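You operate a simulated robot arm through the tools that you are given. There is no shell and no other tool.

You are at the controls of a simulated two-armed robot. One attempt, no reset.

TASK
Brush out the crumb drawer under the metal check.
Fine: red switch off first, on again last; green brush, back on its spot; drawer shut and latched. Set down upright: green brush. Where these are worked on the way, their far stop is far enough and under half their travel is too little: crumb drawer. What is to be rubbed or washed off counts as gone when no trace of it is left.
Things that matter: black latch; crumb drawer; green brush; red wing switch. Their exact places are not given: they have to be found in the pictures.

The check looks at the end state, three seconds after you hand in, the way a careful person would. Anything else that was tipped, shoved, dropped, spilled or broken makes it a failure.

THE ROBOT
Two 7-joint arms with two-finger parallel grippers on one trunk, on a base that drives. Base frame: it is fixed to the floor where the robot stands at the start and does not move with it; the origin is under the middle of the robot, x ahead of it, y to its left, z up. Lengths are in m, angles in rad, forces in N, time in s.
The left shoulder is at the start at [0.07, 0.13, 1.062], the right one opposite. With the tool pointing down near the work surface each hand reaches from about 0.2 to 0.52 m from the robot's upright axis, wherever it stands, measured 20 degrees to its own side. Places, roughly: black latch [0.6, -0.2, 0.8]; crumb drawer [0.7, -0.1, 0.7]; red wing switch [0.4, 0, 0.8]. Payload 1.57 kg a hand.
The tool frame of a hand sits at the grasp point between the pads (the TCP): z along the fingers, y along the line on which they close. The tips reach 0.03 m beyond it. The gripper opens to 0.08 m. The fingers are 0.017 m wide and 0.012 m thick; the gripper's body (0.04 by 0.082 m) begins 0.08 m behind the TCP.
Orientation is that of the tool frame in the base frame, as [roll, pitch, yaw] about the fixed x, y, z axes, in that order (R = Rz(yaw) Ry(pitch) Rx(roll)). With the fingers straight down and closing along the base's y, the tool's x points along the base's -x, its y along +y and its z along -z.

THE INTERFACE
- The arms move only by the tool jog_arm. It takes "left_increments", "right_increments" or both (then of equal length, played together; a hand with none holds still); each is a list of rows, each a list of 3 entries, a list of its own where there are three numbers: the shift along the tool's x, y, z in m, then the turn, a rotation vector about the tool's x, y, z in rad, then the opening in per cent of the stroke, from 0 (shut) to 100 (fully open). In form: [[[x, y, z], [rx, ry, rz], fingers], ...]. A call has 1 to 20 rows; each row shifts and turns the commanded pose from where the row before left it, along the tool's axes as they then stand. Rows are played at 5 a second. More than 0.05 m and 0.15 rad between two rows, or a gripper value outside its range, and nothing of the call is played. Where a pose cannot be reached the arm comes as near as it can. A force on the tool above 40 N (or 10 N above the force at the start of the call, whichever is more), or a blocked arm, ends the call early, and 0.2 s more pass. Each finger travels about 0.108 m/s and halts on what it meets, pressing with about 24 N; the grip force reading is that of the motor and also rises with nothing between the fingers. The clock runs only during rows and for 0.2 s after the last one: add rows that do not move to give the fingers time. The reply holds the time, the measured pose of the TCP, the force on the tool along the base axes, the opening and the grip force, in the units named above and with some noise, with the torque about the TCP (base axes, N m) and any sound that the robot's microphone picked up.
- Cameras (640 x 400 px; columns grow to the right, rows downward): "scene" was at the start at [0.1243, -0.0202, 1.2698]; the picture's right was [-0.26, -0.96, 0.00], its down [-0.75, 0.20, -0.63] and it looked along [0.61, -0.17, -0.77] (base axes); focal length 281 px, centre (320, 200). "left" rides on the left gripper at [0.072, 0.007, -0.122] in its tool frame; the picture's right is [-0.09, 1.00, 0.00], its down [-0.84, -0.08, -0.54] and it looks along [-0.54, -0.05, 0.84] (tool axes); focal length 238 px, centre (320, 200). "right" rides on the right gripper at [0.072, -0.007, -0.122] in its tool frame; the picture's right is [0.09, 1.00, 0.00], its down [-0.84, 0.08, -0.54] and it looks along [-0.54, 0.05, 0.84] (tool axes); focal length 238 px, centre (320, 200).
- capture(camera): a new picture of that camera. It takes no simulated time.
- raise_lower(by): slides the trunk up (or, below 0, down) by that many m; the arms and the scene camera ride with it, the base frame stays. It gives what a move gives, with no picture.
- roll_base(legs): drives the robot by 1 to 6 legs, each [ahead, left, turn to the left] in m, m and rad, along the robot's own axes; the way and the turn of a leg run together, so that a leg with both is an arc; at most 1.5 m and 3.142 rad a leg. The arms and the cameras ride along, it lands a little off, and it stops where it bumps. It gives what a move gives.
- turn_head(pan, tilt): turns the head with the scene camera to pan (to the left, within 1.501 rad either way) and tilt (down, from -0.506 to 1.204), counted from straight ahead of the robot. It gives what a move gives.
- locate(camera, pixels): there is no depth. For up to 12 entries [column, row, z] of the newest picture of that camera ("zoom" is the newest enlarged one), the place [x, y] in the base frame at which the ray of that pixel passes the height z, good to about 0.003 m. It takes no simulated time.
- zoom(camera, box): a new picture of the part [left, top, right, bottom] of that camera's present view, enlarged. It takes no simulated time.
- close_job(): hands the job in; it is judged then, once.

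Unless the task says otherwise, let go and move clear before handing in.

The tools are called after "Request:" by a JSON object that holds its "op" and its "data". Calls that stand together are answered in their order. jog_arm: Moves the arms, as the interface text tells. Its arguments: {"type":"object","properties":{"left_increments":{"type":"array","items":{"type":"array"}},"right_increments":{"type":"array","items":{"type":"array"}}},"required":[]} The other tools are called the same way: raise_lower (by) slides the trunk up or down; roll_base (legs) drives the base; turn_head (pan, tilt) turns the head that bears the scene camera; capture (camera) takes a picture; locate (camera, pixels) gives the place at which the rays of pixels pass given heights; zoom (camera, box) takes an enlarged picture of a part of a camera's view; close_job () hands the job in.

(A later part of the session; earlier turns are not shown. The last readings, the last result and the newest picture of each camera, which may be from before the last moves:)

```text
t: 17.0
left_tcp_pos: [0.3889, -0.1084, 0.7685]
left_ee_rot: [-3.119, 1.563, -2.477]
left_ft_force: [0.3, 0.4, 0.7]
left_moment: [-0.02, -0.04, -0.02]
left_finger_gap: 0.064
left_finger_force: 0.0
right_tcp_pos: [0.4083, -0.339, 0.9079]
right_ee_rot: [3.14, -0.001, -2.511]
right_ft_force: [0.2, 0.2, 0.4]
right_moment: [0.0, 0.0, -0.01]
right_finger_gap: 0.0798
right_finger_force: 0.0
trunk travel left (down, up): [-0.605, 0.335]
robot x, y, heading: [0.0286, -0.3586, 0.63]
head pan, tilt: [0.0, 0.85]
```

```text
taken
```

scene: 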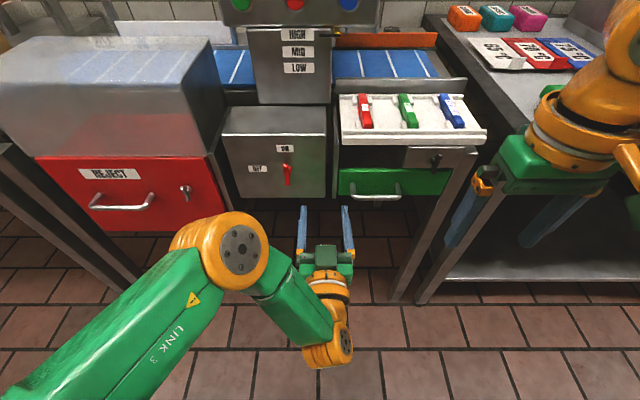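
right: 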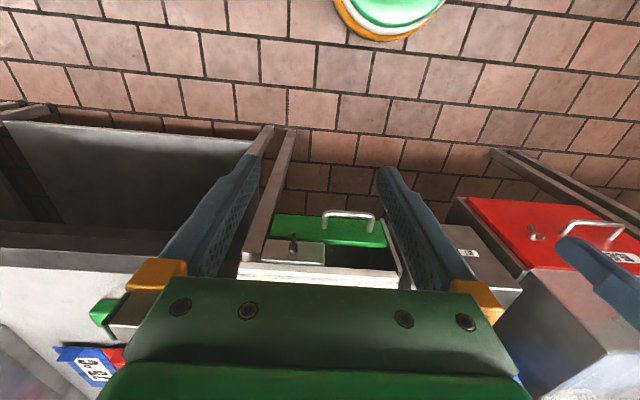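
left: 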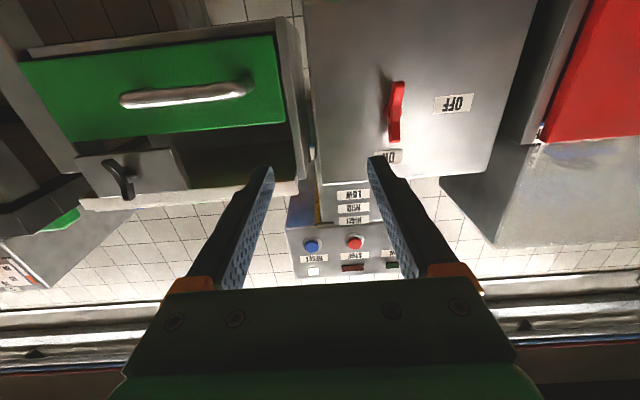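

The left camera now sees the wing well (px 396,112), with OFF at px (453,103) and ON at px (388,157); the hand is 8 cm right of it. The elbow clears the red front by about 8 cm, so I'll shift the base left 0.08.

Request:
{"op": "roll_base", "data": {"legs": [[0.0, 0.08, 0.0]]}}

Request:
{"op": "capture", "data": {"camera": "left"}}

Request:
{"op": "capture", "data": {"camera": "scene"}}

```text
t: 18.0
left_tcp_pos: [0.3429, -0.0457, 0.7681]
left_ee_rot: [3.138, 1.561, -2.504]
left_ft_force: [-0.6, 0.1, 0.5]
left_moment: [0.01, -0.01, -0.01]
left_finger_gap: 0.0641
left_finger_force: 0.0
right_tcp_pos: [0.3611, -0.2758, 0.9083]
right_ee_rot: [3.14, 0.0, -2.512]
right_ft_force: [-0.4, -0.5, 1.0]
right_moment: [-0.03, -0.01, -0.01]
right_finger_gap: 0.0802
right_finger_force: 0.0
trunk travel left (down, up): [-0.605, 0.335]
robot x, y, heading: [-0.0132, -0.296, 0.636]
head pan, tilt: [0.0, 0.85]
```

```text
taken
```

left: 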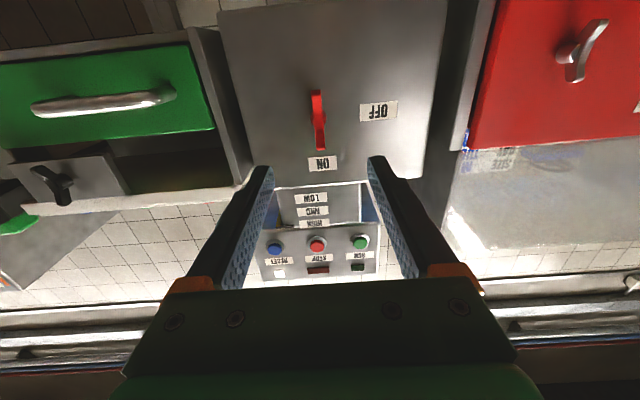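

```text
taken
```

scene: 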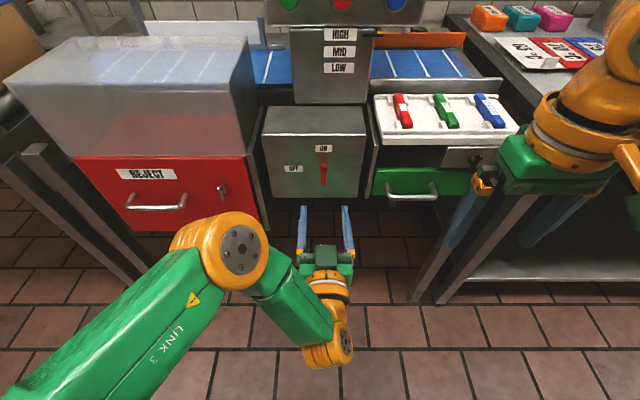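

The hand is now at n≈0.25, t≈0.239, z≈0.768, right in front of the switch. I'll zoom in with the left camera to place the wing precisely.

Request:
{"op": "zoom", "data": {"camera": "left", "box": [260, 70, 420, 170]}}

Request:
{"op": "locate", "data": {"camera": "left", "pixels": [[317, 90, 0.73], [317, 90, 0.72], [319, 130, 0.76], [319, 130, 0.77], [321, 148, 0.8], [321, 148, 0.79], [322, 163, 0.8255], [378, 110, 0.771], [250, 190, 0.855], [375, 183, 0.855]]}}

```text
4.00 times, centred on (340, 120) of left
```

zoom: 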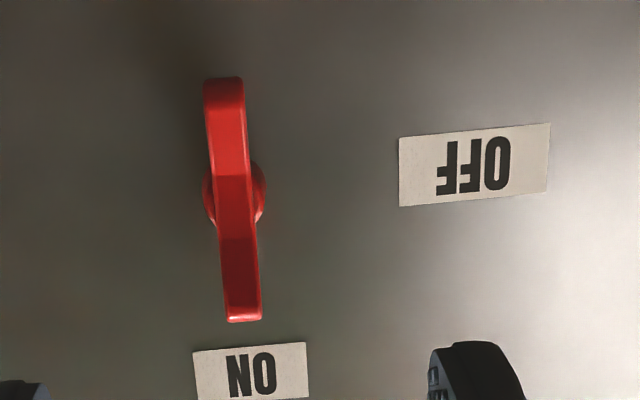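

```text
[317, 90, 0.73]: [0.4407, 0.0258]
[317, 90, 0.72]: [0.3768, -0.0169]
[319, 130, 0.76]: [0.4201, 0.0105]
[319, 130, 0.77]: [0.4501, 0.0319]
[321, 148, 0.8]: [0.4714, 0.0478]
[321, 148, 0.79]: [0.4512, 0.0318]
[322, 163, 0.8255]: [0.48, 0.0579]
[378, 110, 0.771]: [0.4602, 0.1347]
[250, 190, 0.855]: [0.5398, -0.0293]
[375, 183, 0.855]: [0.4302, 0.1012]
```

The wing's pivot is at about z=0.758, t=0.2395 and the face near n=0.40; the TCP is at t=0.239, z=0.768. I'll lower by 1 cm and advance a little first to confirm the commanded pose tracks.

Request:
{"op": "jog_arm", "data": {"left_increments": [[[0.005, 0, 0.01], [0, 0, 0], 80], [[0.005, 0, 0.01], [0, 0, 0], 80]]}}

```text
t: 18.6
left_tcp_pos: [0.3607, -0.037, 0.7682]
left_ee_rot: [-3.096, 1.557, -2.454]
left_ft_force: [0.0, -0.4, -1.0]
left_moment: [0.01, 0.03, -0.01]
left_finger_gap: 0.0643
left_finger_force: 0.0
left hand out of reach, approached as far as the arm can: row 1, 2
right_tcp_pos: [0.3612, -0.2749, 0.907]
right_ee_rot: [3.141, 0.001, -2.513]
right_ft_force: [0.0, -0.7, 0.8]
right_moment: [0.02, 0.02, 0.01]
right_finger_gap: 0.08
right_finger_force: 0.1
trunk travel left (down, up): [-0.605, 0.335]
robot x, y, heading: [-0.0184, -0.2957, 0.632]
head pan, tilt: [0.0, 0.85]
```

The forward part tracked (+2 cm) but downward did not (out of reach flag). I'll test with a small upward/forward jog whether the commanded pose is clipped or sitting below the reachable spot.

Request:
{"op": "jog_arm", "data": {"left_increments": [[[-0.01, 0, 0.0], [0, 0, 0], 80], [[0.0, 0, 0.01], [0, 0, 0], 80]]}}

```text
t: 19.2
left_tcp_pos: [0.3687, -0.0308, 0.7772]
left_ee_rot: [-3.132, 1.561, -2.492]
left_ft_force: [-1.0, 0.3, 0.2]
left_moment: [0.01, 0.05, 0.01]
left_finger_gap: 0.0641
left_finger_force: 0.0
right_tcp_pos: [0.3618, -0.2752, 0.9099]
right_ee_rot: [-3.14, -0.001, -2.513]
right_ft_force: [0.4, 0.2, -0.4]
right_moment: [0.02, -0.01, -0.01]
right_finger_gap: 0.0798
right_finger_force: 0.0
trunk travel left (down, up): [-0.605, 0.335]
robot x, y, heading: [-0.0178, -0.2997, 0.639]
head pan, tilt: [0.0, 0.85]
```

The commanded pose follows from where the arm actually is, so control is clean. I'll lower the trunk 2 cm to bring the hand to pivot height (0.757) and look again.

Request:
{"op": "raise_lower", "data": {"by": -0.02}}

Request:
{"op": "jog_arm", "data": {"left_increments": [[[0, 0.001, 0.02], [0, 0, 0], 80], [[0, 0.001, 0.02], [0, 0, 0], 80]]}}

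Request:
{"op": "capture", "data": {"camera": "left"}}

Request:
{"op": "capture", "data": {"camera": "scene"}}

```text
t: 19.9
left_tcp_pos: [0.3687, -0.0336, 0.758]
left_ee_rot: [-3.114, 1.561, -2.473]
left_ft_force: [-0.3, -0.3, -0.1]
left_moment: [-0.01, 0.02, 0.01]
left_finger_gap: 0.064
left_finger_force: 0.1
right_tcp_pos: [0.361, -0.2757, 0.889]
right_ee_rot: [3.141, 0.0, -2.511]
right_ft_force: [0.0, -0.3, -0.5]
right_moment: [-0.01, 0.01, 0.04]
right_finger_gap: 0.0798
right_finger_force: 0.1
trunk travel left (down, up): [-0.585, 0.355]
robot x, y, heading: [-0.0198, -0.2932, 0.632]
head pan, tilt: [0.0, 0.85]
```

```text
t: 20.5
left_tcp_pos: [0.4005, -0.0108, 0.7627]
left_ee_rot: [3.128, 1.555, -2.514]
left_ft_force: [-0.4, -0.1, 0.5]
left_moment: [0.0, 0.0, -0.01]
left_finger_gap: 0.0642
left_finger_force: 0.0
left hand out of reach, approached as far as the arm can: row 2
right_tcp_pos: [0.3617, -0.2758, 0.8885]
right_ee_rot: [3.141, 0.0, -2.513]
right_ft_force: [-0.3, -0.4, 0.0]
right_moment: [0.01, -0.01, 0.02]
right_finger_gap: 0.0797
right_finger_force: 0.2
trunk travel left (down, up): [-0.585, 0.355]
robot x, y, heading: [-0.0182, -0.2954, 0.633]
head pan, tilt: [0.0, 0.85]
```

```text
taken
```

left: 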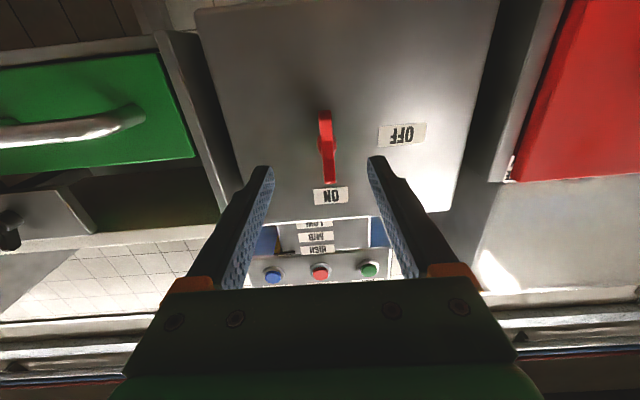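

```text
taken
```

scene: 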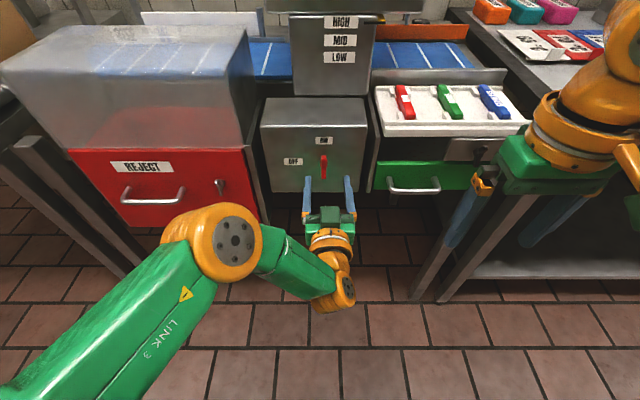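

The hand tracks forward to n≈0.317 but keeps hitting a lower-reach limit. I'll lower the trunk 6 cm more and jog the hand back up, giving the arm a better posture.

Request:
{"op": "raise_lower", "data": {"by": -0.06}}

Request:
{"op": "jog_arm", "data": {"left_increments": [[[-0.02, 0.0015, 0.0], [0, 0, 0], 80], [[-0.02, 0.0015, 0.0], [0, 0, 0], 80], [[-0.015, 0.0015, 0.0], [0, 0, 0], 80], [[0, 0, 0.01], [0, 0, 0], 80], [[0, 0, 0.01], [0, 0, 0], 80]]}}

Request:
{"op": "capture", "data": {"camera": "left"}}

```text
t: 21.5
left_tcp_pos: [0.4, -0.0101, 0.7021]
left_ee_rot: [-3.122, 1.557, -2.481]
left_ft_force: [0.0, 1.2, 0.0]
left_moment: [0.01, -0.01, 0.01]
left_finger_gap: 0.064
left_finger_force: 0.1
right_tcp_pos: [0.3623, -0.276, 0.8288]
right_ee_rot: [3.141, -0.001, -2.51]
right_ft_force: [-0.3, -0.1, -0.2]
right_moment: [0.01, 0.01, 0.01]
right_finger_gap: 0.08
right_finger_force: 0.0
trunk travel left (down, up): [-0.525, 0.415]
robot x, y, heading: [-0.0175, -0.2932, 0.632]
head pan, tilt: [0.0, 0.85]
```

```text
t: 22.7
left_tcp_pos: [0.4134, 0.0052, 0.7574]
left_ee_rot: [3.133, 1.556, -2.506]
left_ft_force: [-0.1, -0.1, -0.5]
left_moment: [-0.01, 0.01, 0.03]
left_finger_gap: 0.0641
left_finger_force: 0.1
right_tcp_pos: [0.3617, -0.2742, 0.8295]
right_ee_rot: [3.141, 0.003, -2.511]
right_ft_force: [0.4, 0.2, -0.2]
right_moment: [-0.02, 0.0, 0.01]
right_finger_gap: 0.0801
right_finger_force: 0.0
trunk travel left (down, up): [-0.525, 0.415]
robot x, y, heading: [-0.0159, -0.3002, 0.635]
head pan, tilt: [0.0, 0.85]
```

```text
taken
```

left: 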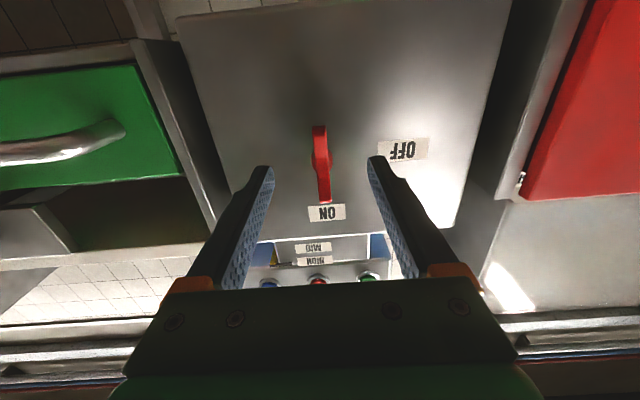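

Now well aligned: TCP n≈0.337, t≈0.239, z≈0.757 with the wing centred between the fingers. I'll advance 2.2 cm slowly and watch the force.

Request:
{"op": "jog_arm", "data": {"left_increments": [[[0, 0, 0.008], [0, 0, 0], 60], [[0, 0, 0.008], [0, 0, 0], 60], [[0, 0, 0.006], [0, 0, 0], 60], [[0, 0, 0.0], [0, 0, 0], 60]]}}

Request:
{"op": "capture", "data": {"camera": "left"}}

Request:
{"op": "zoom", "data": {"camera": "scene", "box": [240, 60, 400, 160]}}

```text
t: 23.7
left_tcp_pos: [0.4309, 0.0185, 0.757]
left_ee_rot: [-3.141, 1.557, -2.499]
left_ft_force: [0.1, 0.1, 0.1]
left_moment: [0.05, -0.02, -0.01]
left_finger_gap: 0.0481
left_finger_force: 0.1
right_tcp_pos: [0.3629, -0.2757, 0.828]
right_ee_rot: [-3.141, 0.0, -2.512]
right_ft_force: [0.1, -0.1, 0.5]
right_moment: [0.04, 0.03, -0.01]
right_finger_gap: 0.0798
right_finger_force: 0.0
trunk travel left (down, up): [-0.525, 0.415]
robot x, y, heading: [-0.0194, -0.298, 0.634]
head pan, tilt: [0.0, 0.85]
```

```text
taken
```

left: 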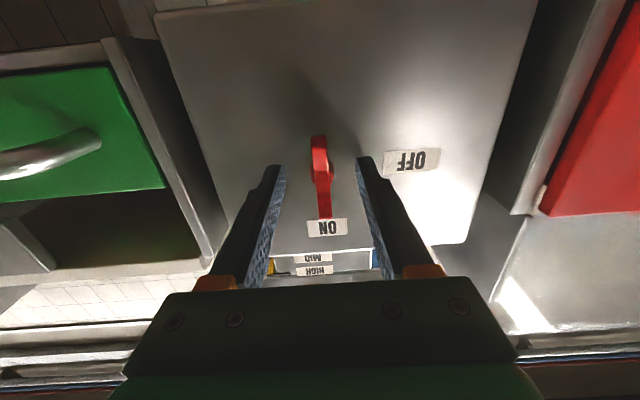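

```text
4.00 times, centred on (320, 110) of scene
```

zoom: 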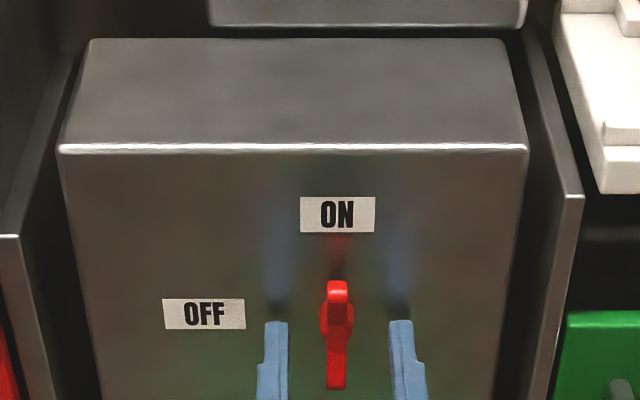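

No contact yet; tips appear a few mm from the face (their reflections nearly touch) and straddle the wing. I'll go 4 mm more and close on the wing.

Request:
{"op": "jog_arm", "data": {"left_increments": [[[0, 0, 0.004], [0, 0, 0], 50], [[0, 0, 0.0], [0, 0, 0], 30], [[0, 0, 0], [0, 0, 0], 0], [[0, 0, 0], [0, 0, 0], 0], [[0, 0, 0], [0, 0, 0], 0]]}}

Request:
{"op": "capture", "data": {"camera": "left"}}

Request:
{"op": "zoom", "data": {"camera": "scene", "box": [240, 60, 400, 160]}}

```text
t: 24.9
left_tcp_pos: [0.4332, 0.0218, 0.756]
left_ee_rot: [-3.043, 1.557, -2.396]
left_ft_force: [-2.3, 3.1, -1.6]
left_moment: [-0.04, 0.03, -0.09]
left_finger_gap: 0.0176
left_finger_force: 32.2
right_tcp_pos: [0.3621, -0.2743, 0.8298]
right_ee_rot: [-3.14, 0.0, -2.512]
right_ft_force: [0.0, 0.1, -0.9]
right_moment: [-0.01, 0.0, 0.01]
right_finger_gap: 0.0799
right_finger_force: 0.1
trunk travel left (down, up): [-0.525, 0.415]
robot x, y, heading: [-0.016, -0.2976, 0.63]
head pan, tilt: [0.0, 0.85]
```

```text
taken
```

left: 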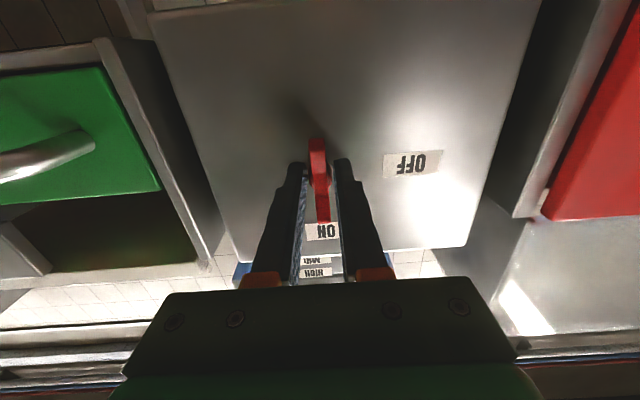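

```text
4.00 times, centred on (320, 110) of scene
```

zoom: 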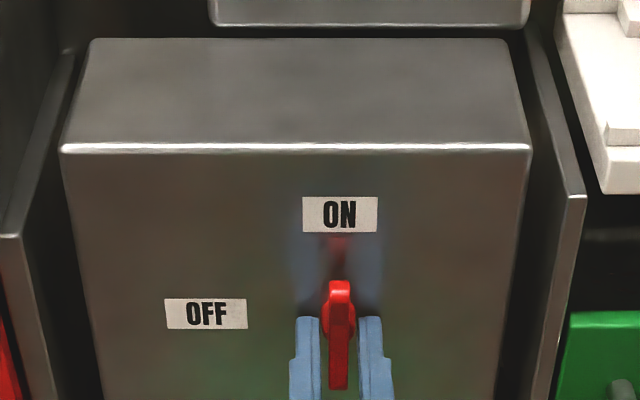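

The fingers closed at 17.6 mm — they seem to be pinching the round boss rather than the thinner wing. I'll open slightly, back off 6 mm and re-close to see if they take the wing itself.

Request:
{"op": "jog_arm", "data": {"left_increments": [[[0, 0, 0.0], [0, 0, 0], 35], [[0, 0, -0.003], [0, 0, 0], 35], [[0, 0, -0.003], [0, 0, 0], 35], [[0, 0, 0], [0, 0, 0], 0], [[0, 0, 0], [0, 0, 0], 0], [[0, 0, 0], [0, 0, 0], 0]]}}

Request:
{"op": "zoom", "data": {"camera": "left", "box": [240, 110, 400, 210]}}

Request:
{"op": "zoom", "data": {"camera": "scene", "box": [280, 100, 360, 150]}}

```text
t: 26.3
left_tcp_pos: [0.4293, 0.0179, 0.7567]
left_ee_rot: [-3.037, 1.558, -2.391]
left_ft_force: [-3.7, 3.1, -0.5]
left_moment: [-0.1, 0.12, 0.1]
left_finger_gap: 0.0177
left_finger_force: 32.3
right_tcp_pos: [0.3607, -0.2739, 0.8286]
right_ee_rot: [-3.141, 0.0, -2.511]
right_ft_force: [0.7, -0.5, -0.4]
right_moment: [0.0, 0.02, -0.02]
right_finger_gap: 0.0801
right_finger_force: 0.0
trunk travel left (down, up): [-0.525, 0.415]
robot x, y, heading: [-0.0181, -0.2966, 0.633]
head pan, tilt: [0.0, 0.85]
```

```text
4.00 times, centred on (320, 160) of left
```

zoom: 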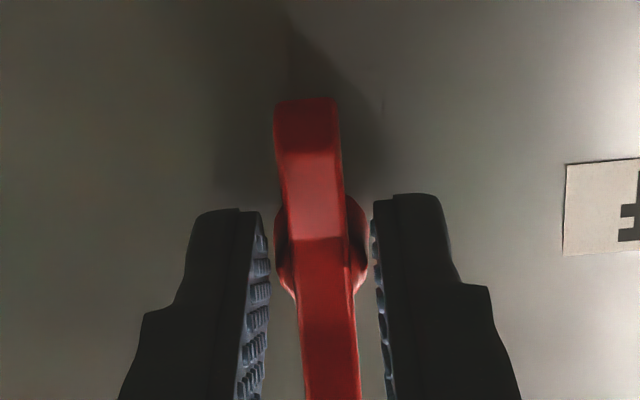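

```text
8.00 times, centred on (320, 125) of scene
```

zoom: 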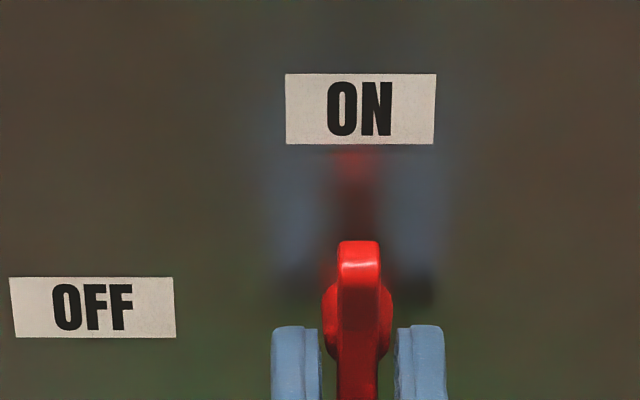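

The gap is again 17.7 mm, so the boss is in the way at pivot height. I'll open a bit, slide down 2 cm to the tail portion below the boss, and close there.

Request:
{"op": "jog_arm", "data": {"left_increments": [[[0, 0, 0.0], [0, 0, 0], 38], [[0, 0, 0], [0, 0, 0], 38], [[0.01, 0, 0.001], [0, 0, 0], 38], [[0.01, 0, 0.001], [0, 0, 0], 38], [[0, 0, 0], [0, 0, 0], 0], [[0, 0, 0], [0, 0, 0], 0], [[0, 0, 0], [0, 0, 0], 0]]}}

Request:
{"op": "zoom", "data": {"camera": "left", "box": [240, 110, 400, 210]}}

Request:
{"op": "zoom", "data": {"camera": "scene", "box": [280, 100, 360, 150]}}

```text
t: 27.9
left_tcp_pos: [0.4317, 0.0197, 0.7363]
left_ee_rot: [-3.003, 1.558, -2.358]
left_ft_force: [-0.8, 4.7, 1.9]
left_moment: [0.1, -0.35, -0.33]
left_finger_gap: 0.0103
left_finger_force: 27.8
right_tcp_pos: [0.3611, -0.2746, 0.8287]
right_ee_rot: [-3.14, 0.0, -2.509]
right_ft_force: [-0.3, -0.5, 0.0]
right_moment: [-0.02, 0.0, 0.06]
right_finger_gap: 0.0799
right_finger_force: 0.0
trunk travel left (down, up): [-0.525, 0.415]
robot x, y, heading: [-0.0166, -0.2937, 0.635]
head pan, tilt: [0.0, 0.85]
```

```text
4.00 times, centred on (320, 160) of left
```

zoom: 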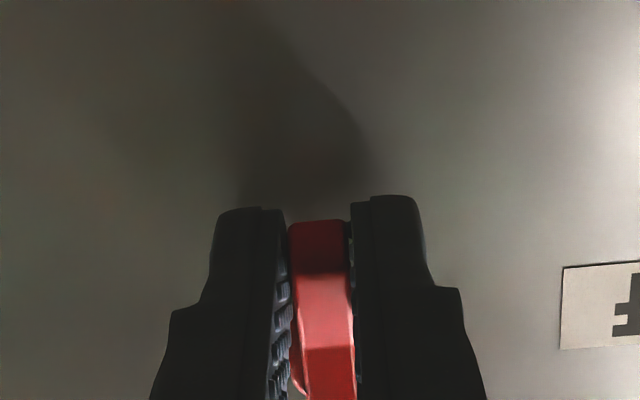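

```text
8.00 times, centred on (320, 125) of scene
```

zoom: 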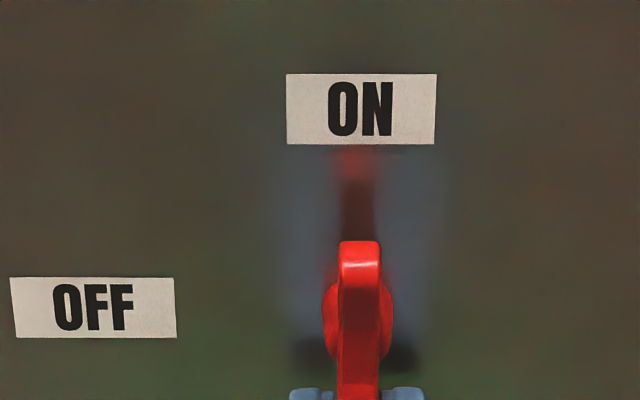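

The gap is 10.3 mm — the wing's tail is properly gripped about 2.1 cm below the pivot. I'll rotate about the pivot counter-clockwise (tail to the right), first about a third of the way.

Request:
{"op": "jog_arm", "data": {"left_increments": [[[-0.0002, -0.0028, 0.0], [0, 0, -0.13], 0], [[-0.0002, -0.0028, 0.0], [0, 0, -0.13], 0], [[-0.0002, -0.0028, 0.0], [0, 0, -0.13], 0], [[-0.0002, -0.0028, 0.0], [0, 0, -0.13], 0]]}}

Request:
{"op": "zoom", "data": {"camera": "scene", "box": [280, 100, 360, 150]}}

Request:
{"op": "capture", "data": {"camera": "left"}}

```text
t: 28.9
left_tcp_pos: [0.4377, 0.0106, 0.7396]
left_ee_rot: [-1.599, 1.047, -0.951]
left_ft_force: [-0.1, 3.7, 4.4]
left_moment: [-0.15, 0.2, -0.71]
left_finger_gap: 0.0101
left_finger_force: 28.5
right_tcp_pos: [0.3619, -0.2752, 0.8284]
right_ee_rot: [-3.141, 0.0, -2.512]
right_ft_force: [0.1, -0.2, 0.0]
right_moment: [0.01, -0.03, 0.01]
right_finger_gap: 0.08
right_finger_force: 0.0
trunk travel left (down, up): [-0.525, 0.415]
robot x, y, heading: [-0.0151, -0.2955, 0.634]
head pan, tilt: [0.0, 0.85]
```

```text
8.00 times, centred on (320, 125) of scene
```

zoom: 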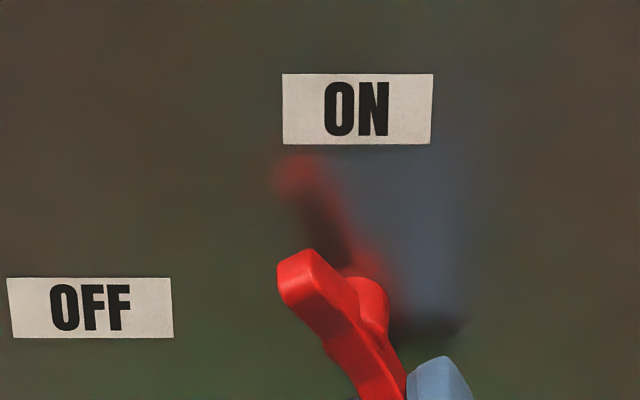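

```text
taken
```

left: 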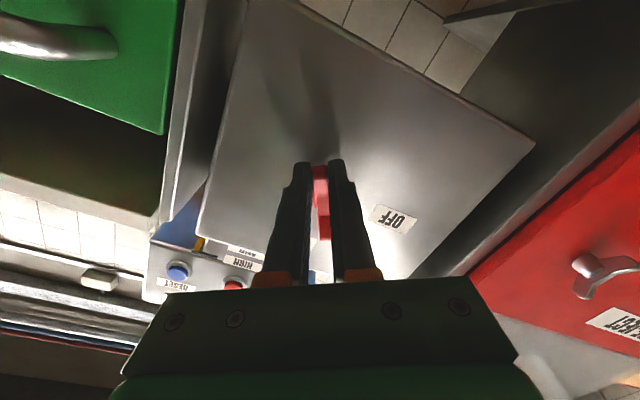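

The wing follows (head swinging toward OFF), forces are small. I'll finish the quarter-turn.

Request:
{"op": "jog_arm", "data": {"left_increments": [[[-0.0002, -0.0028, 0.0], [0, 0, -0.13], 0], [[-0.0002, -0.0028, 0.0], [0, 0, -0.13], 0], [[-0.0002, -0.0028, 0.0], [0, 0, -0.13], 0], [[-0.0002, -0.0028, 0.0], [0, 0, -0.13], 0], [[-0.0002, -0.0028, 0.0], [0, 0, -0.13], 0], [[-0.0002, -0.0028, 0.0], [0, 0, -0.13], 0], [[-0.0002, -0.0028, 0.0], [0, 0, -0.13], 0], [[-0.0002, -0.0028, 0.0], [0, 0, -0.13], 0]]}}

Request:
{"op": "zoom", "data": {"camera": "scene", "box": [280, 100, 360, 150]}}

Request:
{"op": "capture", "data": {"camera": "scene"}}

```text
t: 30.7
left_tcp_pos: [0.4443, 0.0004, 0.7603]
left_ee_rot: [-1.58, 0.009, -0.927]
left_ft_force: [9.4, 4.8, 14.3]
left_moment: [0.71, -0.39, -0.8]
left_finger_gap: 0.01
left_finger_force: 27.7
right_tcp_pos: [0.3621, -0.277, 0.8286]
right_ee_rot: [3.141, 0.0, -2.514]
right_ft_force: [-0.2, 0.0, 0.2]
right_moment: [0.03, -0.02, 0.01]
right_finger_gap: 0.0802
right_finger_force: 0.0
trunk travel left (down, up): [-0.525, 0.415]
robot x, y, heading: [-0.0187, -0.2951, 0.632]
head pan, tilt: [0.0, 0.85]
```

```text
8.00 times, centred on (320, 125) of scene
```

zoom: 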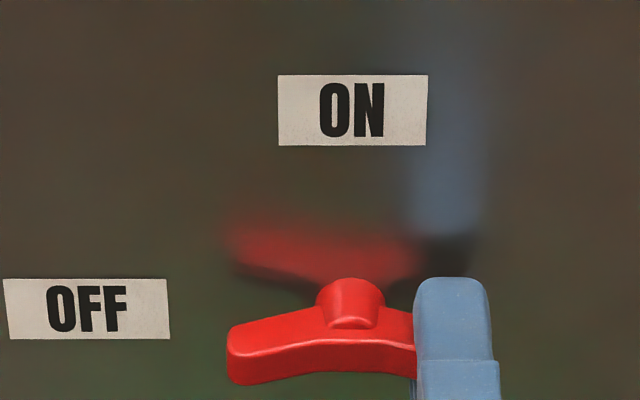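

```text
taken
```

scene: 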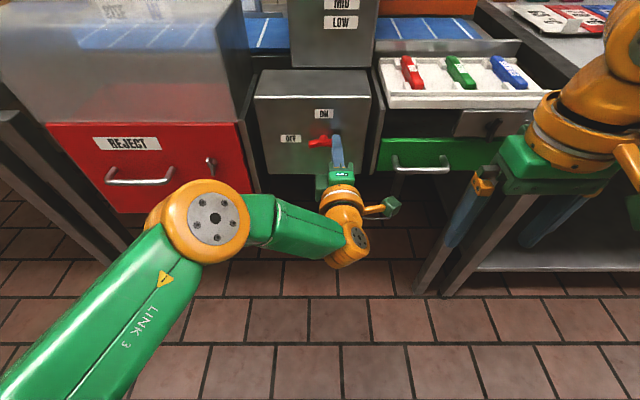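

The wing now points at OFF (horizontal, head next to the OFF label), with a ~17 N reaction suggesting its stop. I'll release, back away and inspect where it rests.

Request:
{"op": "jog_arm", "data": {"left_increments": [[[0, 0, 0.0], [0, 0, 0], 50], [[0, 0, 0], [0, 0, 0], 60], [[0.0, 0, -0.02], [0, 0, 0], 60], [[0.0, 0, -0.03], [0, 0, 0], 60], [[0, 0, -0.02], [0, 0, 0], 60]]}}

Request:
{"op": "zoom", "data": {"camera": "scene", "box": [280, 100, 360, 150]}}

Request:
{"op": "capture", "data": {"camera": "left"}}

```text
t: 31.9
left_tcp_pos: [0.3874, -0.0408, 0.7597]
left_ee_rot: [-1.583, 0.011, -0.928]
left_ft_force: [-0.1, 0.7, 0.5]
left_moment: [0.01, -0.02, 0.04]
left_finger_gap: 0.0481
left_finger_force: 0.1
right_tcp_pos: [0.3617, -0.275, 0.8288]
right_ee_rot: [-3.14, 0.001, -2.512]
right_ft_force: [-0.3, 0.1, -1.0]
right_moment: [0.0, 0.0, 0.0]
right_finger_gap: 0.0802
right_finger_force: 0.0
trunk travel left (down, up): [-0.525, 0.415]
robot x, y, heading: [-0.0152, -0.2969, 0.631]
head pan, tilt: [0.0, 0.85]
```

```text
8.00 times, centred on (320, 125) of scene
```

zoom: 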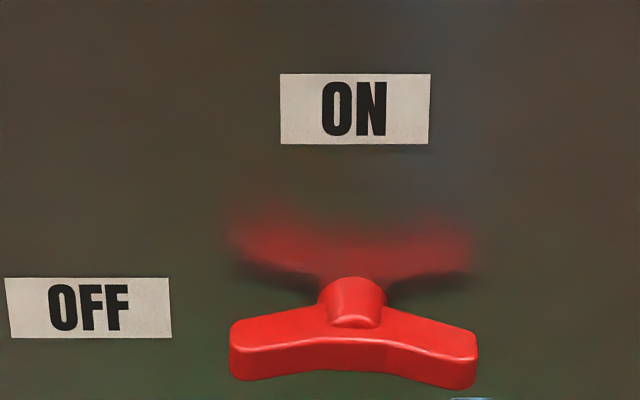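

```text
taken
```

left: 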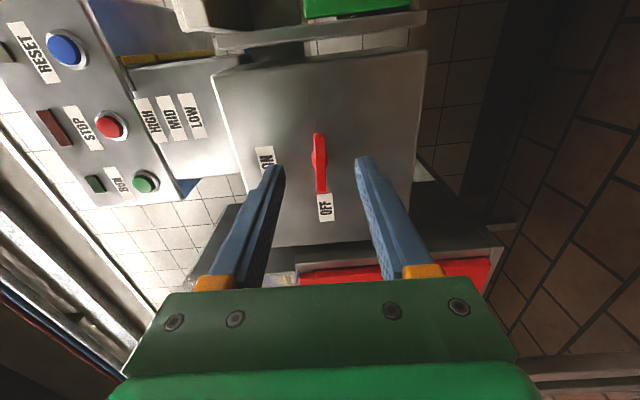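

The switch rests horizontally at OFF. Next I'll retract the left hand, roll it back to neutral, and drive right about 0.29 m so it faces the latch.

Request:
{"op": "jog_arm", "data": {"left_increments": [[[0, 0, -0.01], [0, 0, 0.13], 60], [[0, 0, -0.01], [0, 0, 0.13], 60], [[0, 0, -0.005], [0, 0, 0.13], 60], [[0, 0, 0], [0, 0, 0.13], 60], [[0, 0, 0], [0, 0, 0.13], 60], [[0, 0, 0], [0, 0, 0.13], 60], [[0, 0, 0], [0, 0, 0.13], 60], [[0, 0, 0], [0, 0, 0.13], 60], [[0, 0, 0], [0, 0, 0.13], 60], [[0, 0, 0], [0, 0, 0.13], 60], [[0, 0, 0], [0, 0, 0.13], 60], [[0, 0, 0], [0, 0, 0.13], 60]]}}

Request:
{"op": "roll_base", "data": {"legs": [[-0.02, -0.28, 0.0]]}}

Request:
{"op": "capture", "data": {"camera": "left"}}

Request:
{"op": "capture", "data": {"camera": "scene"}}

```text
t: 34.5
left_tcp_pos: [0.368, -0.0557, 0.7587]
left_ee_rot: [3.0, 1.557, -2.637]
left_ft_force: [0.3, -0.4, -0.1]
left_moment: [0.0, 0.01, 0.06]
left_finger_gap: 0.048
left_finger_force: 0.1
right_tcp_pos: [0.3617, -0.2756, 0.8283]
right_ee_rot: [-3.141, -0.001, -2.512]
right_ft_force: [0.0, 0.2, 0.3]
right_moment: [-0.05, 0.04, 0.02]
right_finger_gap: 0.0802
right_finger_force: 0.1
trunk travel left (down, up): [-0.525, 0.415]
robot x, y, heading: [-0.0191, -0.2939, 0.633]
head pan, tilt: [0.0, 0.85]
```

```text
t: 36.4
left_tcp_pos: [0.5161, -0.2921, 0.7604]
left_ee_rot: [-3.138, 1.558, -2.492]
left_ft_force: [-0.5, 0.8, -0.1]
left_moment: [-0.01, 0.01, -0.01]
left_finger_gap: 0.0483
left_finger_force: 0.2
right_tcp_pos: [0.5099, -0.5125, 0.8292]
right_ee_rot: [3.14, 0.0, -2.508]
right_ft_force: [0.9, 0.0, 0.3]
right_moment: [0.03, 0.0, 0.02]
right_finger_gap: 0.08
right_finger_force: 0.0
trunk travel left (down, up): [-0.525, 0.415]
robot x, y, heading: [0.1327, -0.5311, 0.637]
head pan, tilt: [0.0, 0.85]
```

```text
taken
```

left: 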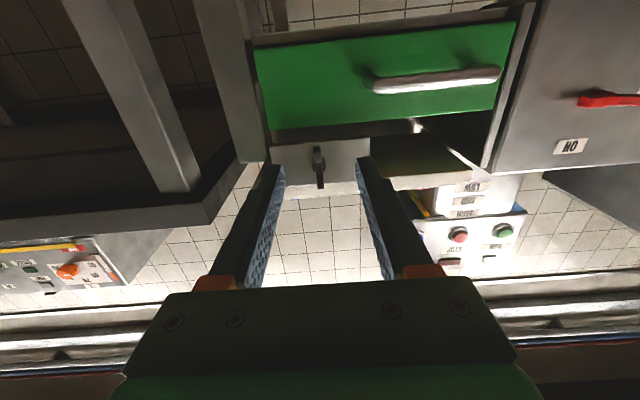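

```text
taken
```

scene: 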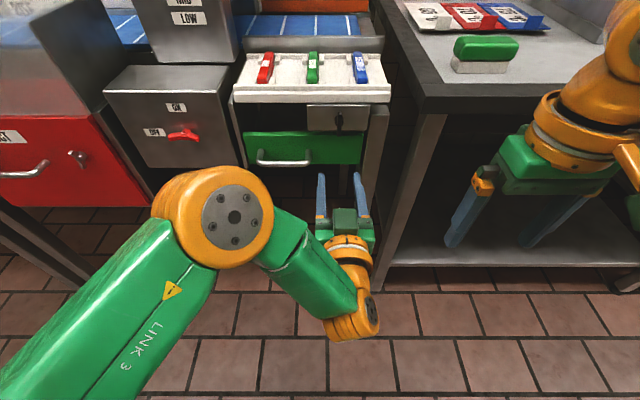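

The left hand now faces the latch (px 319,165 in the left view, px 339,122 in the scene). I'll zoom in on it.

Request:
{"op": "zoom", "data": {"camera": "left", "box": [240, 100, 400, 200]}}

Request:
{"op": "zoom", "data": {"camera": "scene", "box": [290, 90, 390, 152]}}

Request:
{"op": "zoom", "data": {"camera": "scene", "box": [220, 40, 400, 152]}}

Request:
{"op": "zoom", "data": {"camera": "right", "box": [0, 0, 640, 400]}}

```text
4.00 times, centred on (320, 150) of left
```

zoom: 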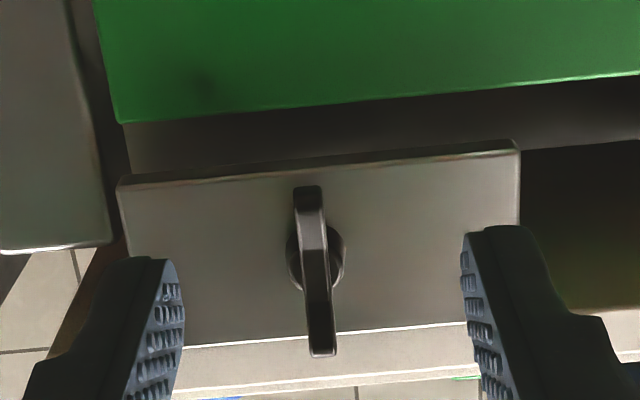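

```text
6.40 times, centred on (340, 121) of scene
```

zoom: 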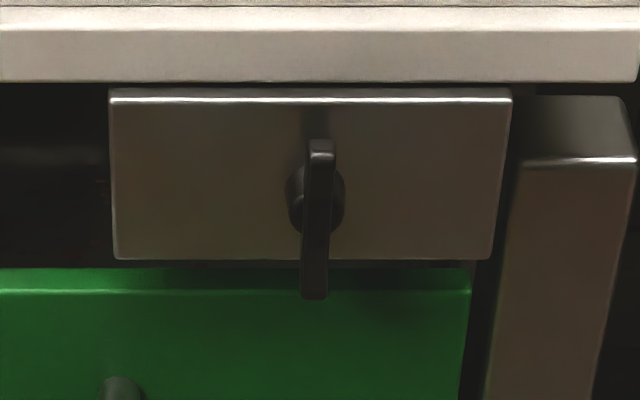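

```text
3.56 times, centred on (310, 96) of scene
```

zoom: 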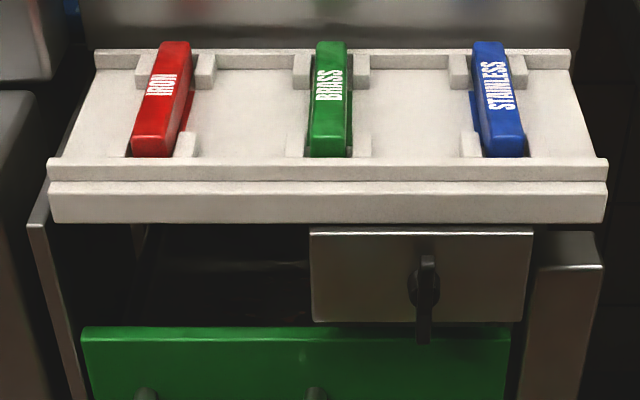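

```text
1.00 times, centred on (320, 200) of right (not enlarged: the box is as wide or as high as the picture)
```

zoom: 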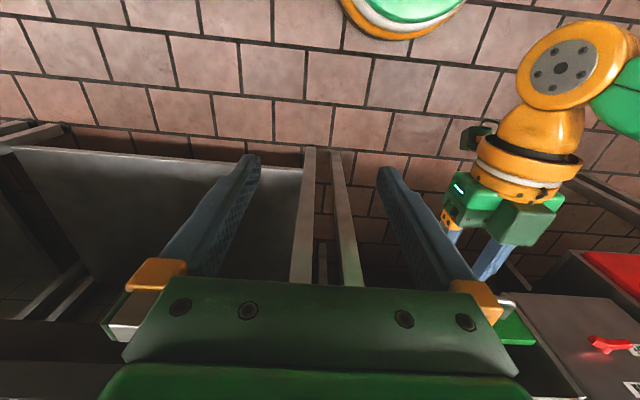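

The latch is a T-handle like the switch, standing vertically over the plate; it likely turns to horizontal to release. I'll triangulate its pivot and the plate.

Request:
{"op": "locate", "data": {"camera": "scene", "pixels": [[339.4, 121.3, 0.82], [339.4, 121.3, 0.78], [340.2, 112.4, 0.84], [340.2, 112.4, 0.8], [339.2, 136.3, 0.8], [339.2, 136.3, 0.76], [304, 105.5, 0.84], [366, 105.5, 0.84], [256, 135, 0.76], [363, 135.5, 0.76]]}}

Request:
{"op": "locate", "data": {"camera": "left", "pixels": [[319, 164.5, 0.82], [319, 164.5, 0.78], [317, 146.75, 0.8], [317, 146.75, 0.76], [320.75, 188.25, 0.84], [320.75, 188.25, 0.8], [286, 187, 0.84], [357, 180.5, 0.84], [269.5, 145.5, 0.79], [368.75, 136.25, 0.79]]}}

```text
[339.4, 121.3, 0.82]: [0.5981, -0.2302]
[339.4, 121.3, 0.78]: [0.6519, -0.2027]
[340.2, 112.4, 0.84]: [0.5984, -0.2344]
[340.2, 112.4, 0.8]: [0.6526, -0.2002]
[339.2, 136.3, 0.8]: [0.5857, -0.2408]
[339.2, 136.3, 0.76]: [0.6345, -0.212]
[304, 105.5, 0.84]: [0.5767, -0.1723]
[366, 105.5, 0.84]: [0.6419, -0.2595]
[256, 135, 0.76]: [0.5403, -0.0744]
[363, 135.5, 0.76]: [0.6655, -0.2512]
```

```text
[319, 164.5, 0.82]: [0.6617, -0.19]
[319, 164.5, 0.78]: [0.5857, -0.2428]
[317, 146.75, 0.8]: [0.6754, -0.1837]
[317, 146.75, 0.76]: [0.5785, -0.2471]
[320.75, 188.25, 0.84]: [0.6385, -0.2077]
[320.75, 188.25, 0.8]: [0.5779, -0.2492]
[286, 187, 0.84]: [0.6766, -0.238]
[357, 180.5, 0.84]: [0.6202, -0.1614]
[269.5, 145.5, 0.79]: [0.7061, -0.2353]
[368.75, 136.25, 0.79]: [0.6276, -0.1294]
```

The latch pivot is at t≈0.542, z≈0.80, with wing ends at z 0.775–0.826 and the plate near n≈0.383. I'll bring the left hand up 2.1 cm and forward, first 7.5 cm.

Request:
{"op": "jog_arm", "data": {"left_increments": [[[-0.0105, -0.001, 0.02], [0, 0, 0], 60], [[-0.0105, -0.001, 0.02], [0, 0, 0], 60], [[0, 0, 0.02], [0, 0, 0], 60], [[0, 0, 0.015], [0, 0, 0], 60]]}}

Request:
{"op": "zoom", "data": {"camera": "left", "box": [240, 100, 400, 200]}}

Request:
{"op": "zoom", "data": {"camera": "scene", "box": [290, 90, 390, 152]}}

```text
t: 37.4
left_tcp_pos: [0.5778, -0.2468, 0.7807]
left_ee_rot: [3.103, 1.557, -2.532]
left_ft_force: [0.4, 0.1, -0.8]
left_moment: [0.02, -0.02, 0.03]
left_finger_gap: 0.0479
left_finger_force: 0.0
right_tcp_pos: [0.5086, -0.5109, 0.8283]
right_ee_rot: [-3.14, -0.001, -2.508]
right_ft_force: [0.2, 0.4, -0.6]
right_moment: [0.0, 0.01, 0.02]
right_finger_gap: 0.0801
right_finger_force: 0.1
trunk travel left (down, up): [-0.525, 0.415]
robot x, y, heading: [0.1335, -0.5301, 0.636]
head pan, tilt: [0.0, 0.85]
```

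```text
4.00 times, centred on (320, 150) of left
```

zoom: 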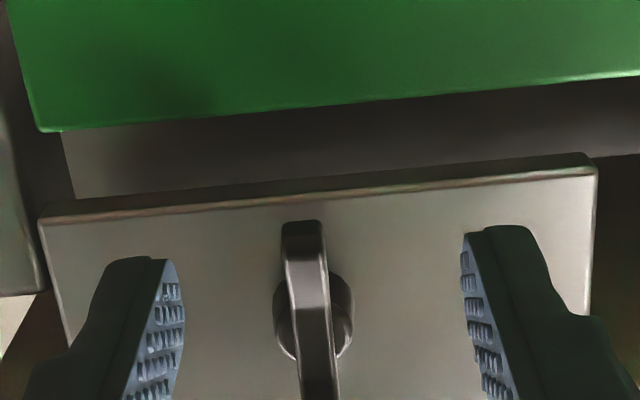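

```text
6.40 times, centred on (340, 121) of scene
```

zoom: 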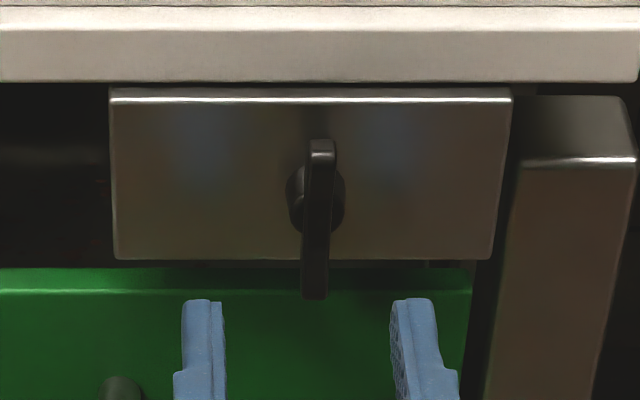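

TCP is at n≈0.3215, t≈0.540, z≈0.781; the wing sits about 3 mm right of centre. I'll nudge right, advance 2.6 cm, and close.

Request:
{"op": "jog_arm", "data": {"left_increments": [[[0, -0.003, 0.008], [0, 0, 0], 60], [[0, 0, 0.009], [0, 0, 0], 60], [[0, 0, 0.009], [0, 0, 0], 60], [[0, 0, 0], [0, 0, 0], 30], [[0, 0, 0], [0, 0, 0], 0], [[0, 0, 0], [0, 0, 0], 0], [[0, 0, 0], [0, 0, 0], 0]]}}

Request:
{"op": "zoom", "data": {"camera": "left", "box": [240, 100, 400, 200]}}

Request:
{"op": "zoom", "data": {"camera": "scene", "box": [290, 90, 390, 152]}}

```text
t: 39.0
left_tcp_pos: [0.5996, -0.2336, 0.7789]
left_ee_rot: [-3.113, 1.558, -2.465]
left_ft_force: [-0.2, 0.8, 0.1]
left_moment: [-0.01, -0.05, -0.37]
left_finger_gap: 0.008
left_finger_force: 26.6
right_tcp_pos: [0.5103, -0.5111, 0.8286]
right_ee_rot: [3.141, -0.001, -2.509]
right_ft_force: [-0.6, 0.0, 0.3]
right_moment: [-0.01, 0.0, 0.01]
right_finger_gap: 0.0801
right_finger_force: 0.0
trunk travel left (down, up): [-0.525, 0.415]
robot x, y, heading: [0.1311, -0.5329, 0.635]
head pan, tilt: [0.0, 0.85]
```

```text
4.00 times, centred on (320, 150) of left
```

zoom: 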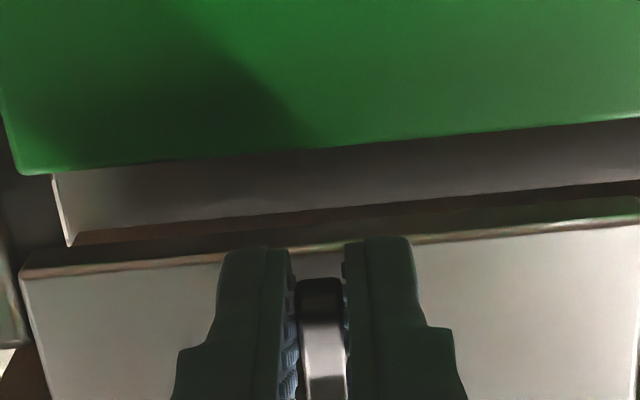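

```text
6.40 times, centred on (340, 121) of scene
```

zoom: 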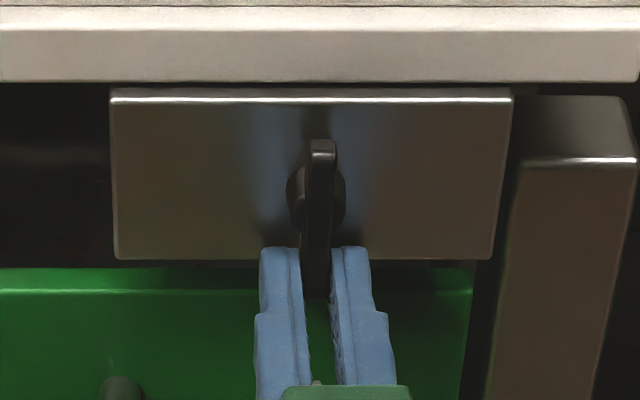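

The latch wing is gripped (8 mm gap). I'll try a small counter-clockwise turn first and feel whether it moves freely or meets a stop.

Request:
{"op": "jog_arm", "data": {"left_increments": [[[-0.0001, -0.0022, 0.0], [0, 0, -0.1], 0], [[-0.0001, -0.0022, 0.0], [0, 0, -0.1], 0]]}}

Request:
{"op": "zoom", "data": {"camera": "scene", "box": [290, 90, 390, 152]}}

```text
t: 39.6
left_tcp_pos: [0.5997, -0.2347, 0.7794]
left_ee_rot: [-1.645, 1.365, -0.994]
left_ft_force: [-9.9, 7.0, -3.5]
left_moment: [0.22, 0.38, -0.18]
left_finger_gap: 0.0102
left_finger_force: 28.4
right_tcp_pos: [0.508, -0.5091, 0.8289]
right_ee_rot: [-3.14, -0.001, -2.507]
right_ft_force: [0.3, 0.6, 0.4]
right_moment: [0.0, -0.01, 0.01]
right_finger_gap: 0.0802
right_finger_force: 0.0
trunk travel left (down, up): [-0.525, 0.415]
robot x, y, heading: [0.132, -0.533, 0.636]
head pan, tilt: [0.0, 0.85]
```

```text
6.40 times, centred on (340, 121) of scene
```

zoom: 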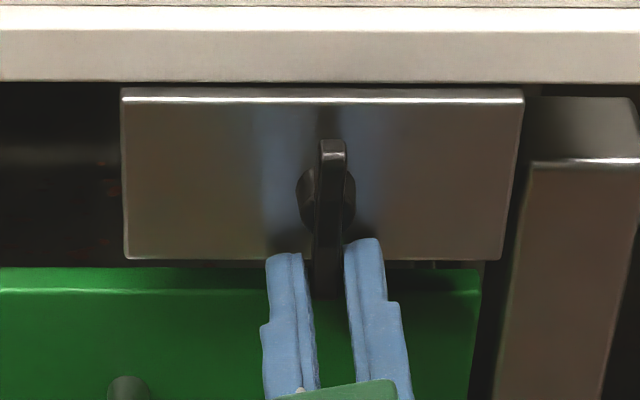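

The wing did not move: it resisted (force about 12 N to the left, fingers pried to 10 mm), so counter-clockwise is its stop. I'll undo that and turn the other way, clockwise.

Request:
{"op": "jog_arm", "data": {"left_increments": [[[0.0, 0.0022, 0.0], [0, 0, 0.1], 0], [[0.0, 0.0022, 0.0], [0, 0, 0.1], 0], [[-0.0001, 0.0022, 0.0], [0, 0, 0.1], 0], [[-0.0001, 0.0022, 0.0], [0, 0, 0.1], 0], [[-0.0001, 0.0022, 0.0], [0, 0, 0.1], 0]]}}

Request:
{"op": "zoom", "data": {"camera": "scene", "box": [290, 90, 390, 152]}}

```text
t: 40.8
left_tcp_pos: [0.5965, -0.2286, 0.7794]
left_ee_rot: [1.618, 1.267, 2.263]
left_ft_force: [0.5, 0.6, -2.1]
left_moment: [0.26, -0.33, -0.52]
left_finger_gap: 0.0079
left_finger_force: 27.1
right_tcp_pos: [0.5101, -0.5108, 0.8282]
right_ee_rot: [3.141, -0.001, -2.511]
right_ft_force: [0.5, 0.2, -1.1]
right_moment: [0.01, 0.02, -0.02]
right_finger_gap: 0.0799
right_finger_force: 0.1
trunk travel left (down, up): [-0.525, 0.415]
robot x, y, heading: [0.1315, -0.533, 0.639]
head pan, tilt: [0.0, 0.85]
```

```text
6.40 times, centred on (340, 121) of scene
```

zoom: 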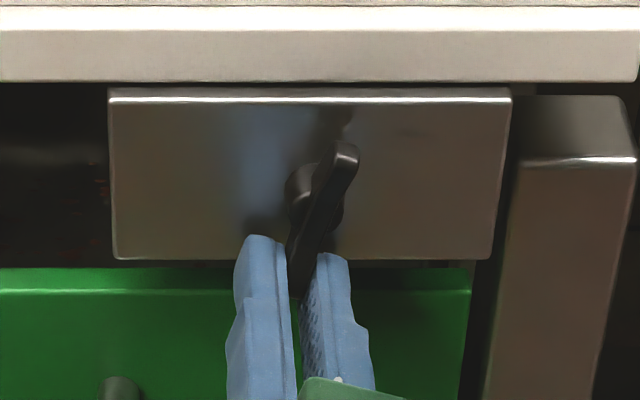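

Clockwise works — the wing turned with low force. I'll continue to the full quarter-turn.

Request:
{"op": "jog_arm", "data": {"left_increments": [[[-0.0002, 0.0028, 0.0], [0, 0, 0.128], 0], [[-0.0002, 0.0028, 0.0], [0, 0, 0.128], 0], [[-0.0002, 0.0028, 0.0], [0, 0, 0.128], 0], [[-0.0002, 0.0028, 0.0], [0, 0, 0.128], 0], [[-0.0002, 0.0028, 0.0], [0, 0, 0.128], 0]]}}

Request:
{"op": "jog_arm", "data": {"left_increments": [[[-0.0002, 0.0028, 0.0], [0, 0, 0.128], 0], [[-0.0002, 0.0028, 0.0], [0, 0, 0.128], 0], [[-0.0002, 0.0028, 0.0], [0, 0, 0.128], 0], [[-0.0002, 0.0028, 0.0], [0, 0, 0.128], 0], [[-0.0002, 0.0028, 0.0], [0, 0, 0.128], 0]]}}

Request:
{"op": "zoom", "data": {"camera": "scene", "box": [290, 90, 390, 152]}}

Request:
{"op": "capture", "data": {"camera": "scene"}}

```text
t: 42.0
left_tcp_pos: [0.5898, -0.2199, 0.788]
left_ee_rot: [1.589, 0.628, 2.23]
left_ft_force: [1.7, 0.0, -1.8]
left_moment: [0.01, 0.05, 0.34]
left_finger_gap: 0.0079
left_finger_force: 26.9
right_tcp_pos: [0.5116, -0.5112, 0.8283]
right_ee_rot: [3.141, -0.002, -2.509]
right_ft_force: [-0.3, -0.9, 1.0]
right_moment: [0.02, 0.02, 0.01]
right_finger_gap: 0.0799
right_finger_force: 0.0
trunk travel left (down, up): [-0.525, 0.415]
robot x, y, heading: [0.135, -0.5338, 0.637]
head pan, tilt: [0.0, 0.85]
```

```text
t: 43.2
left_tcp_pos: [0.5872, -0.2159, 0.8003]
left_ee_rot: [1.586, -0.011, 2.217]
left_ft_force: [-2.0, -2.6, -6.5]
left_moment: [-0.03, -0.35, 0.66]
left_finger_gap: 0.0081
left_finger_force: 27.3
right_tcp_pos: [0.51, -0.51, 0.8296]
right_ee_rot: [3.141, 0.0, -2.506]
right_ft_force: [0.1, 0.2, 0.0]
right_moment: [0.0, 0.0, -0.01]
right_finger_gap: 0.0802
right_finger_force: 0.0
trunk travel left (down, up): [-0.525, 0.415]
robot x, y, heading: [0.1286, -0.5317, 0.636]
head pan, tilt: [0.0, 0.85]
```

```text
6.40 times, centred on (340, 121) of scene
```

zoom: 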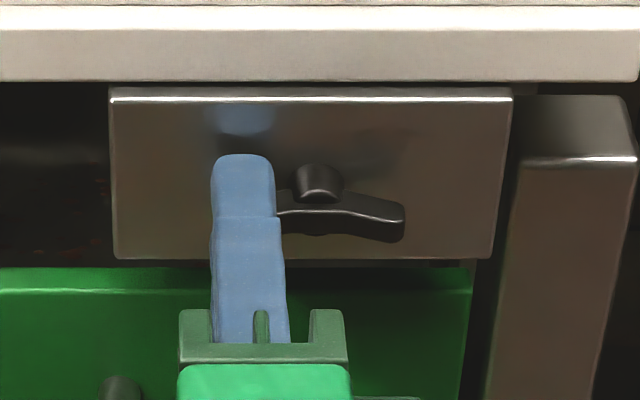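

```text
taken
```

scene: 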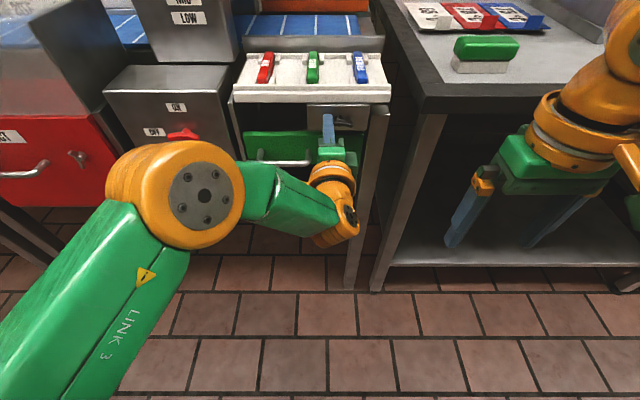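

The latch wing is horizontal now, gripped with modest force (about 7 N). I'll release and back away, then look at whether it stays.

Request:
{"op": "jog_arm", "data": {"left_increments": [[[0, 0, 0.0], [0, 0, 0], 50], [[0, 0, 0], [0, 0, 0], 60], [[0.0, 0, -0.02], [0, 0, 0], 60], [[0.0, 0, -0.03], [0, 0, 0], 60], [[0, 0, -0.03], [0, 0, 0], 60]]}}

Request:
{"op": "zoom", "data": {"camera": "scene", "box": [290, 90, 390, 152]}}

```text
t: 44.4
left_tcp_pos: [0.5232, -0.2649, 0.8021]
left_ee_rot: [1.584, -0.01, 2.218]
left_ft_force: [-0.1, 0.1, 0.3]
left_moment: [0.01, -0.02, -0.06]
left_finger_gap: 0.0479
left_finger_force: 0.0
right_tcp_pos: [0.5101, -0.5113, 0.8295]
right_ee_rot: [3.141, 0.001, -2.507]
right_ft_force: [1.1, 0.7, 0.9]
right_moment: [-0.04, 0.0, -0.02]
right_finger_gap: 0.0801
right_finger_force: 0.1
trunk travel left (down, up): [-0.525, 0.415]
robot x, y, heading: [0.1334, -0.5314, 0.632]
head pan, tilt: [0.0, 0.85]
```

```text
6.40 times, centred on (340, 121) of scene
```

zoom: 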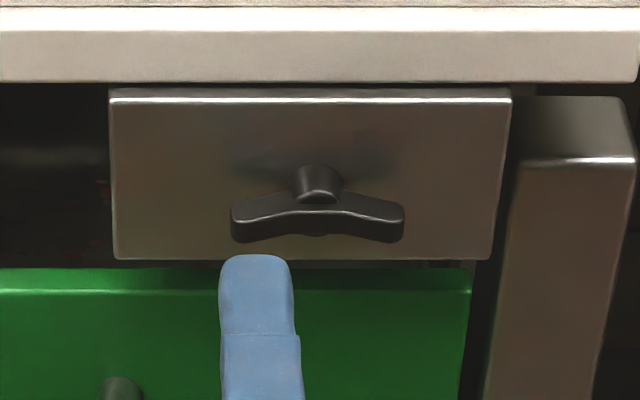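

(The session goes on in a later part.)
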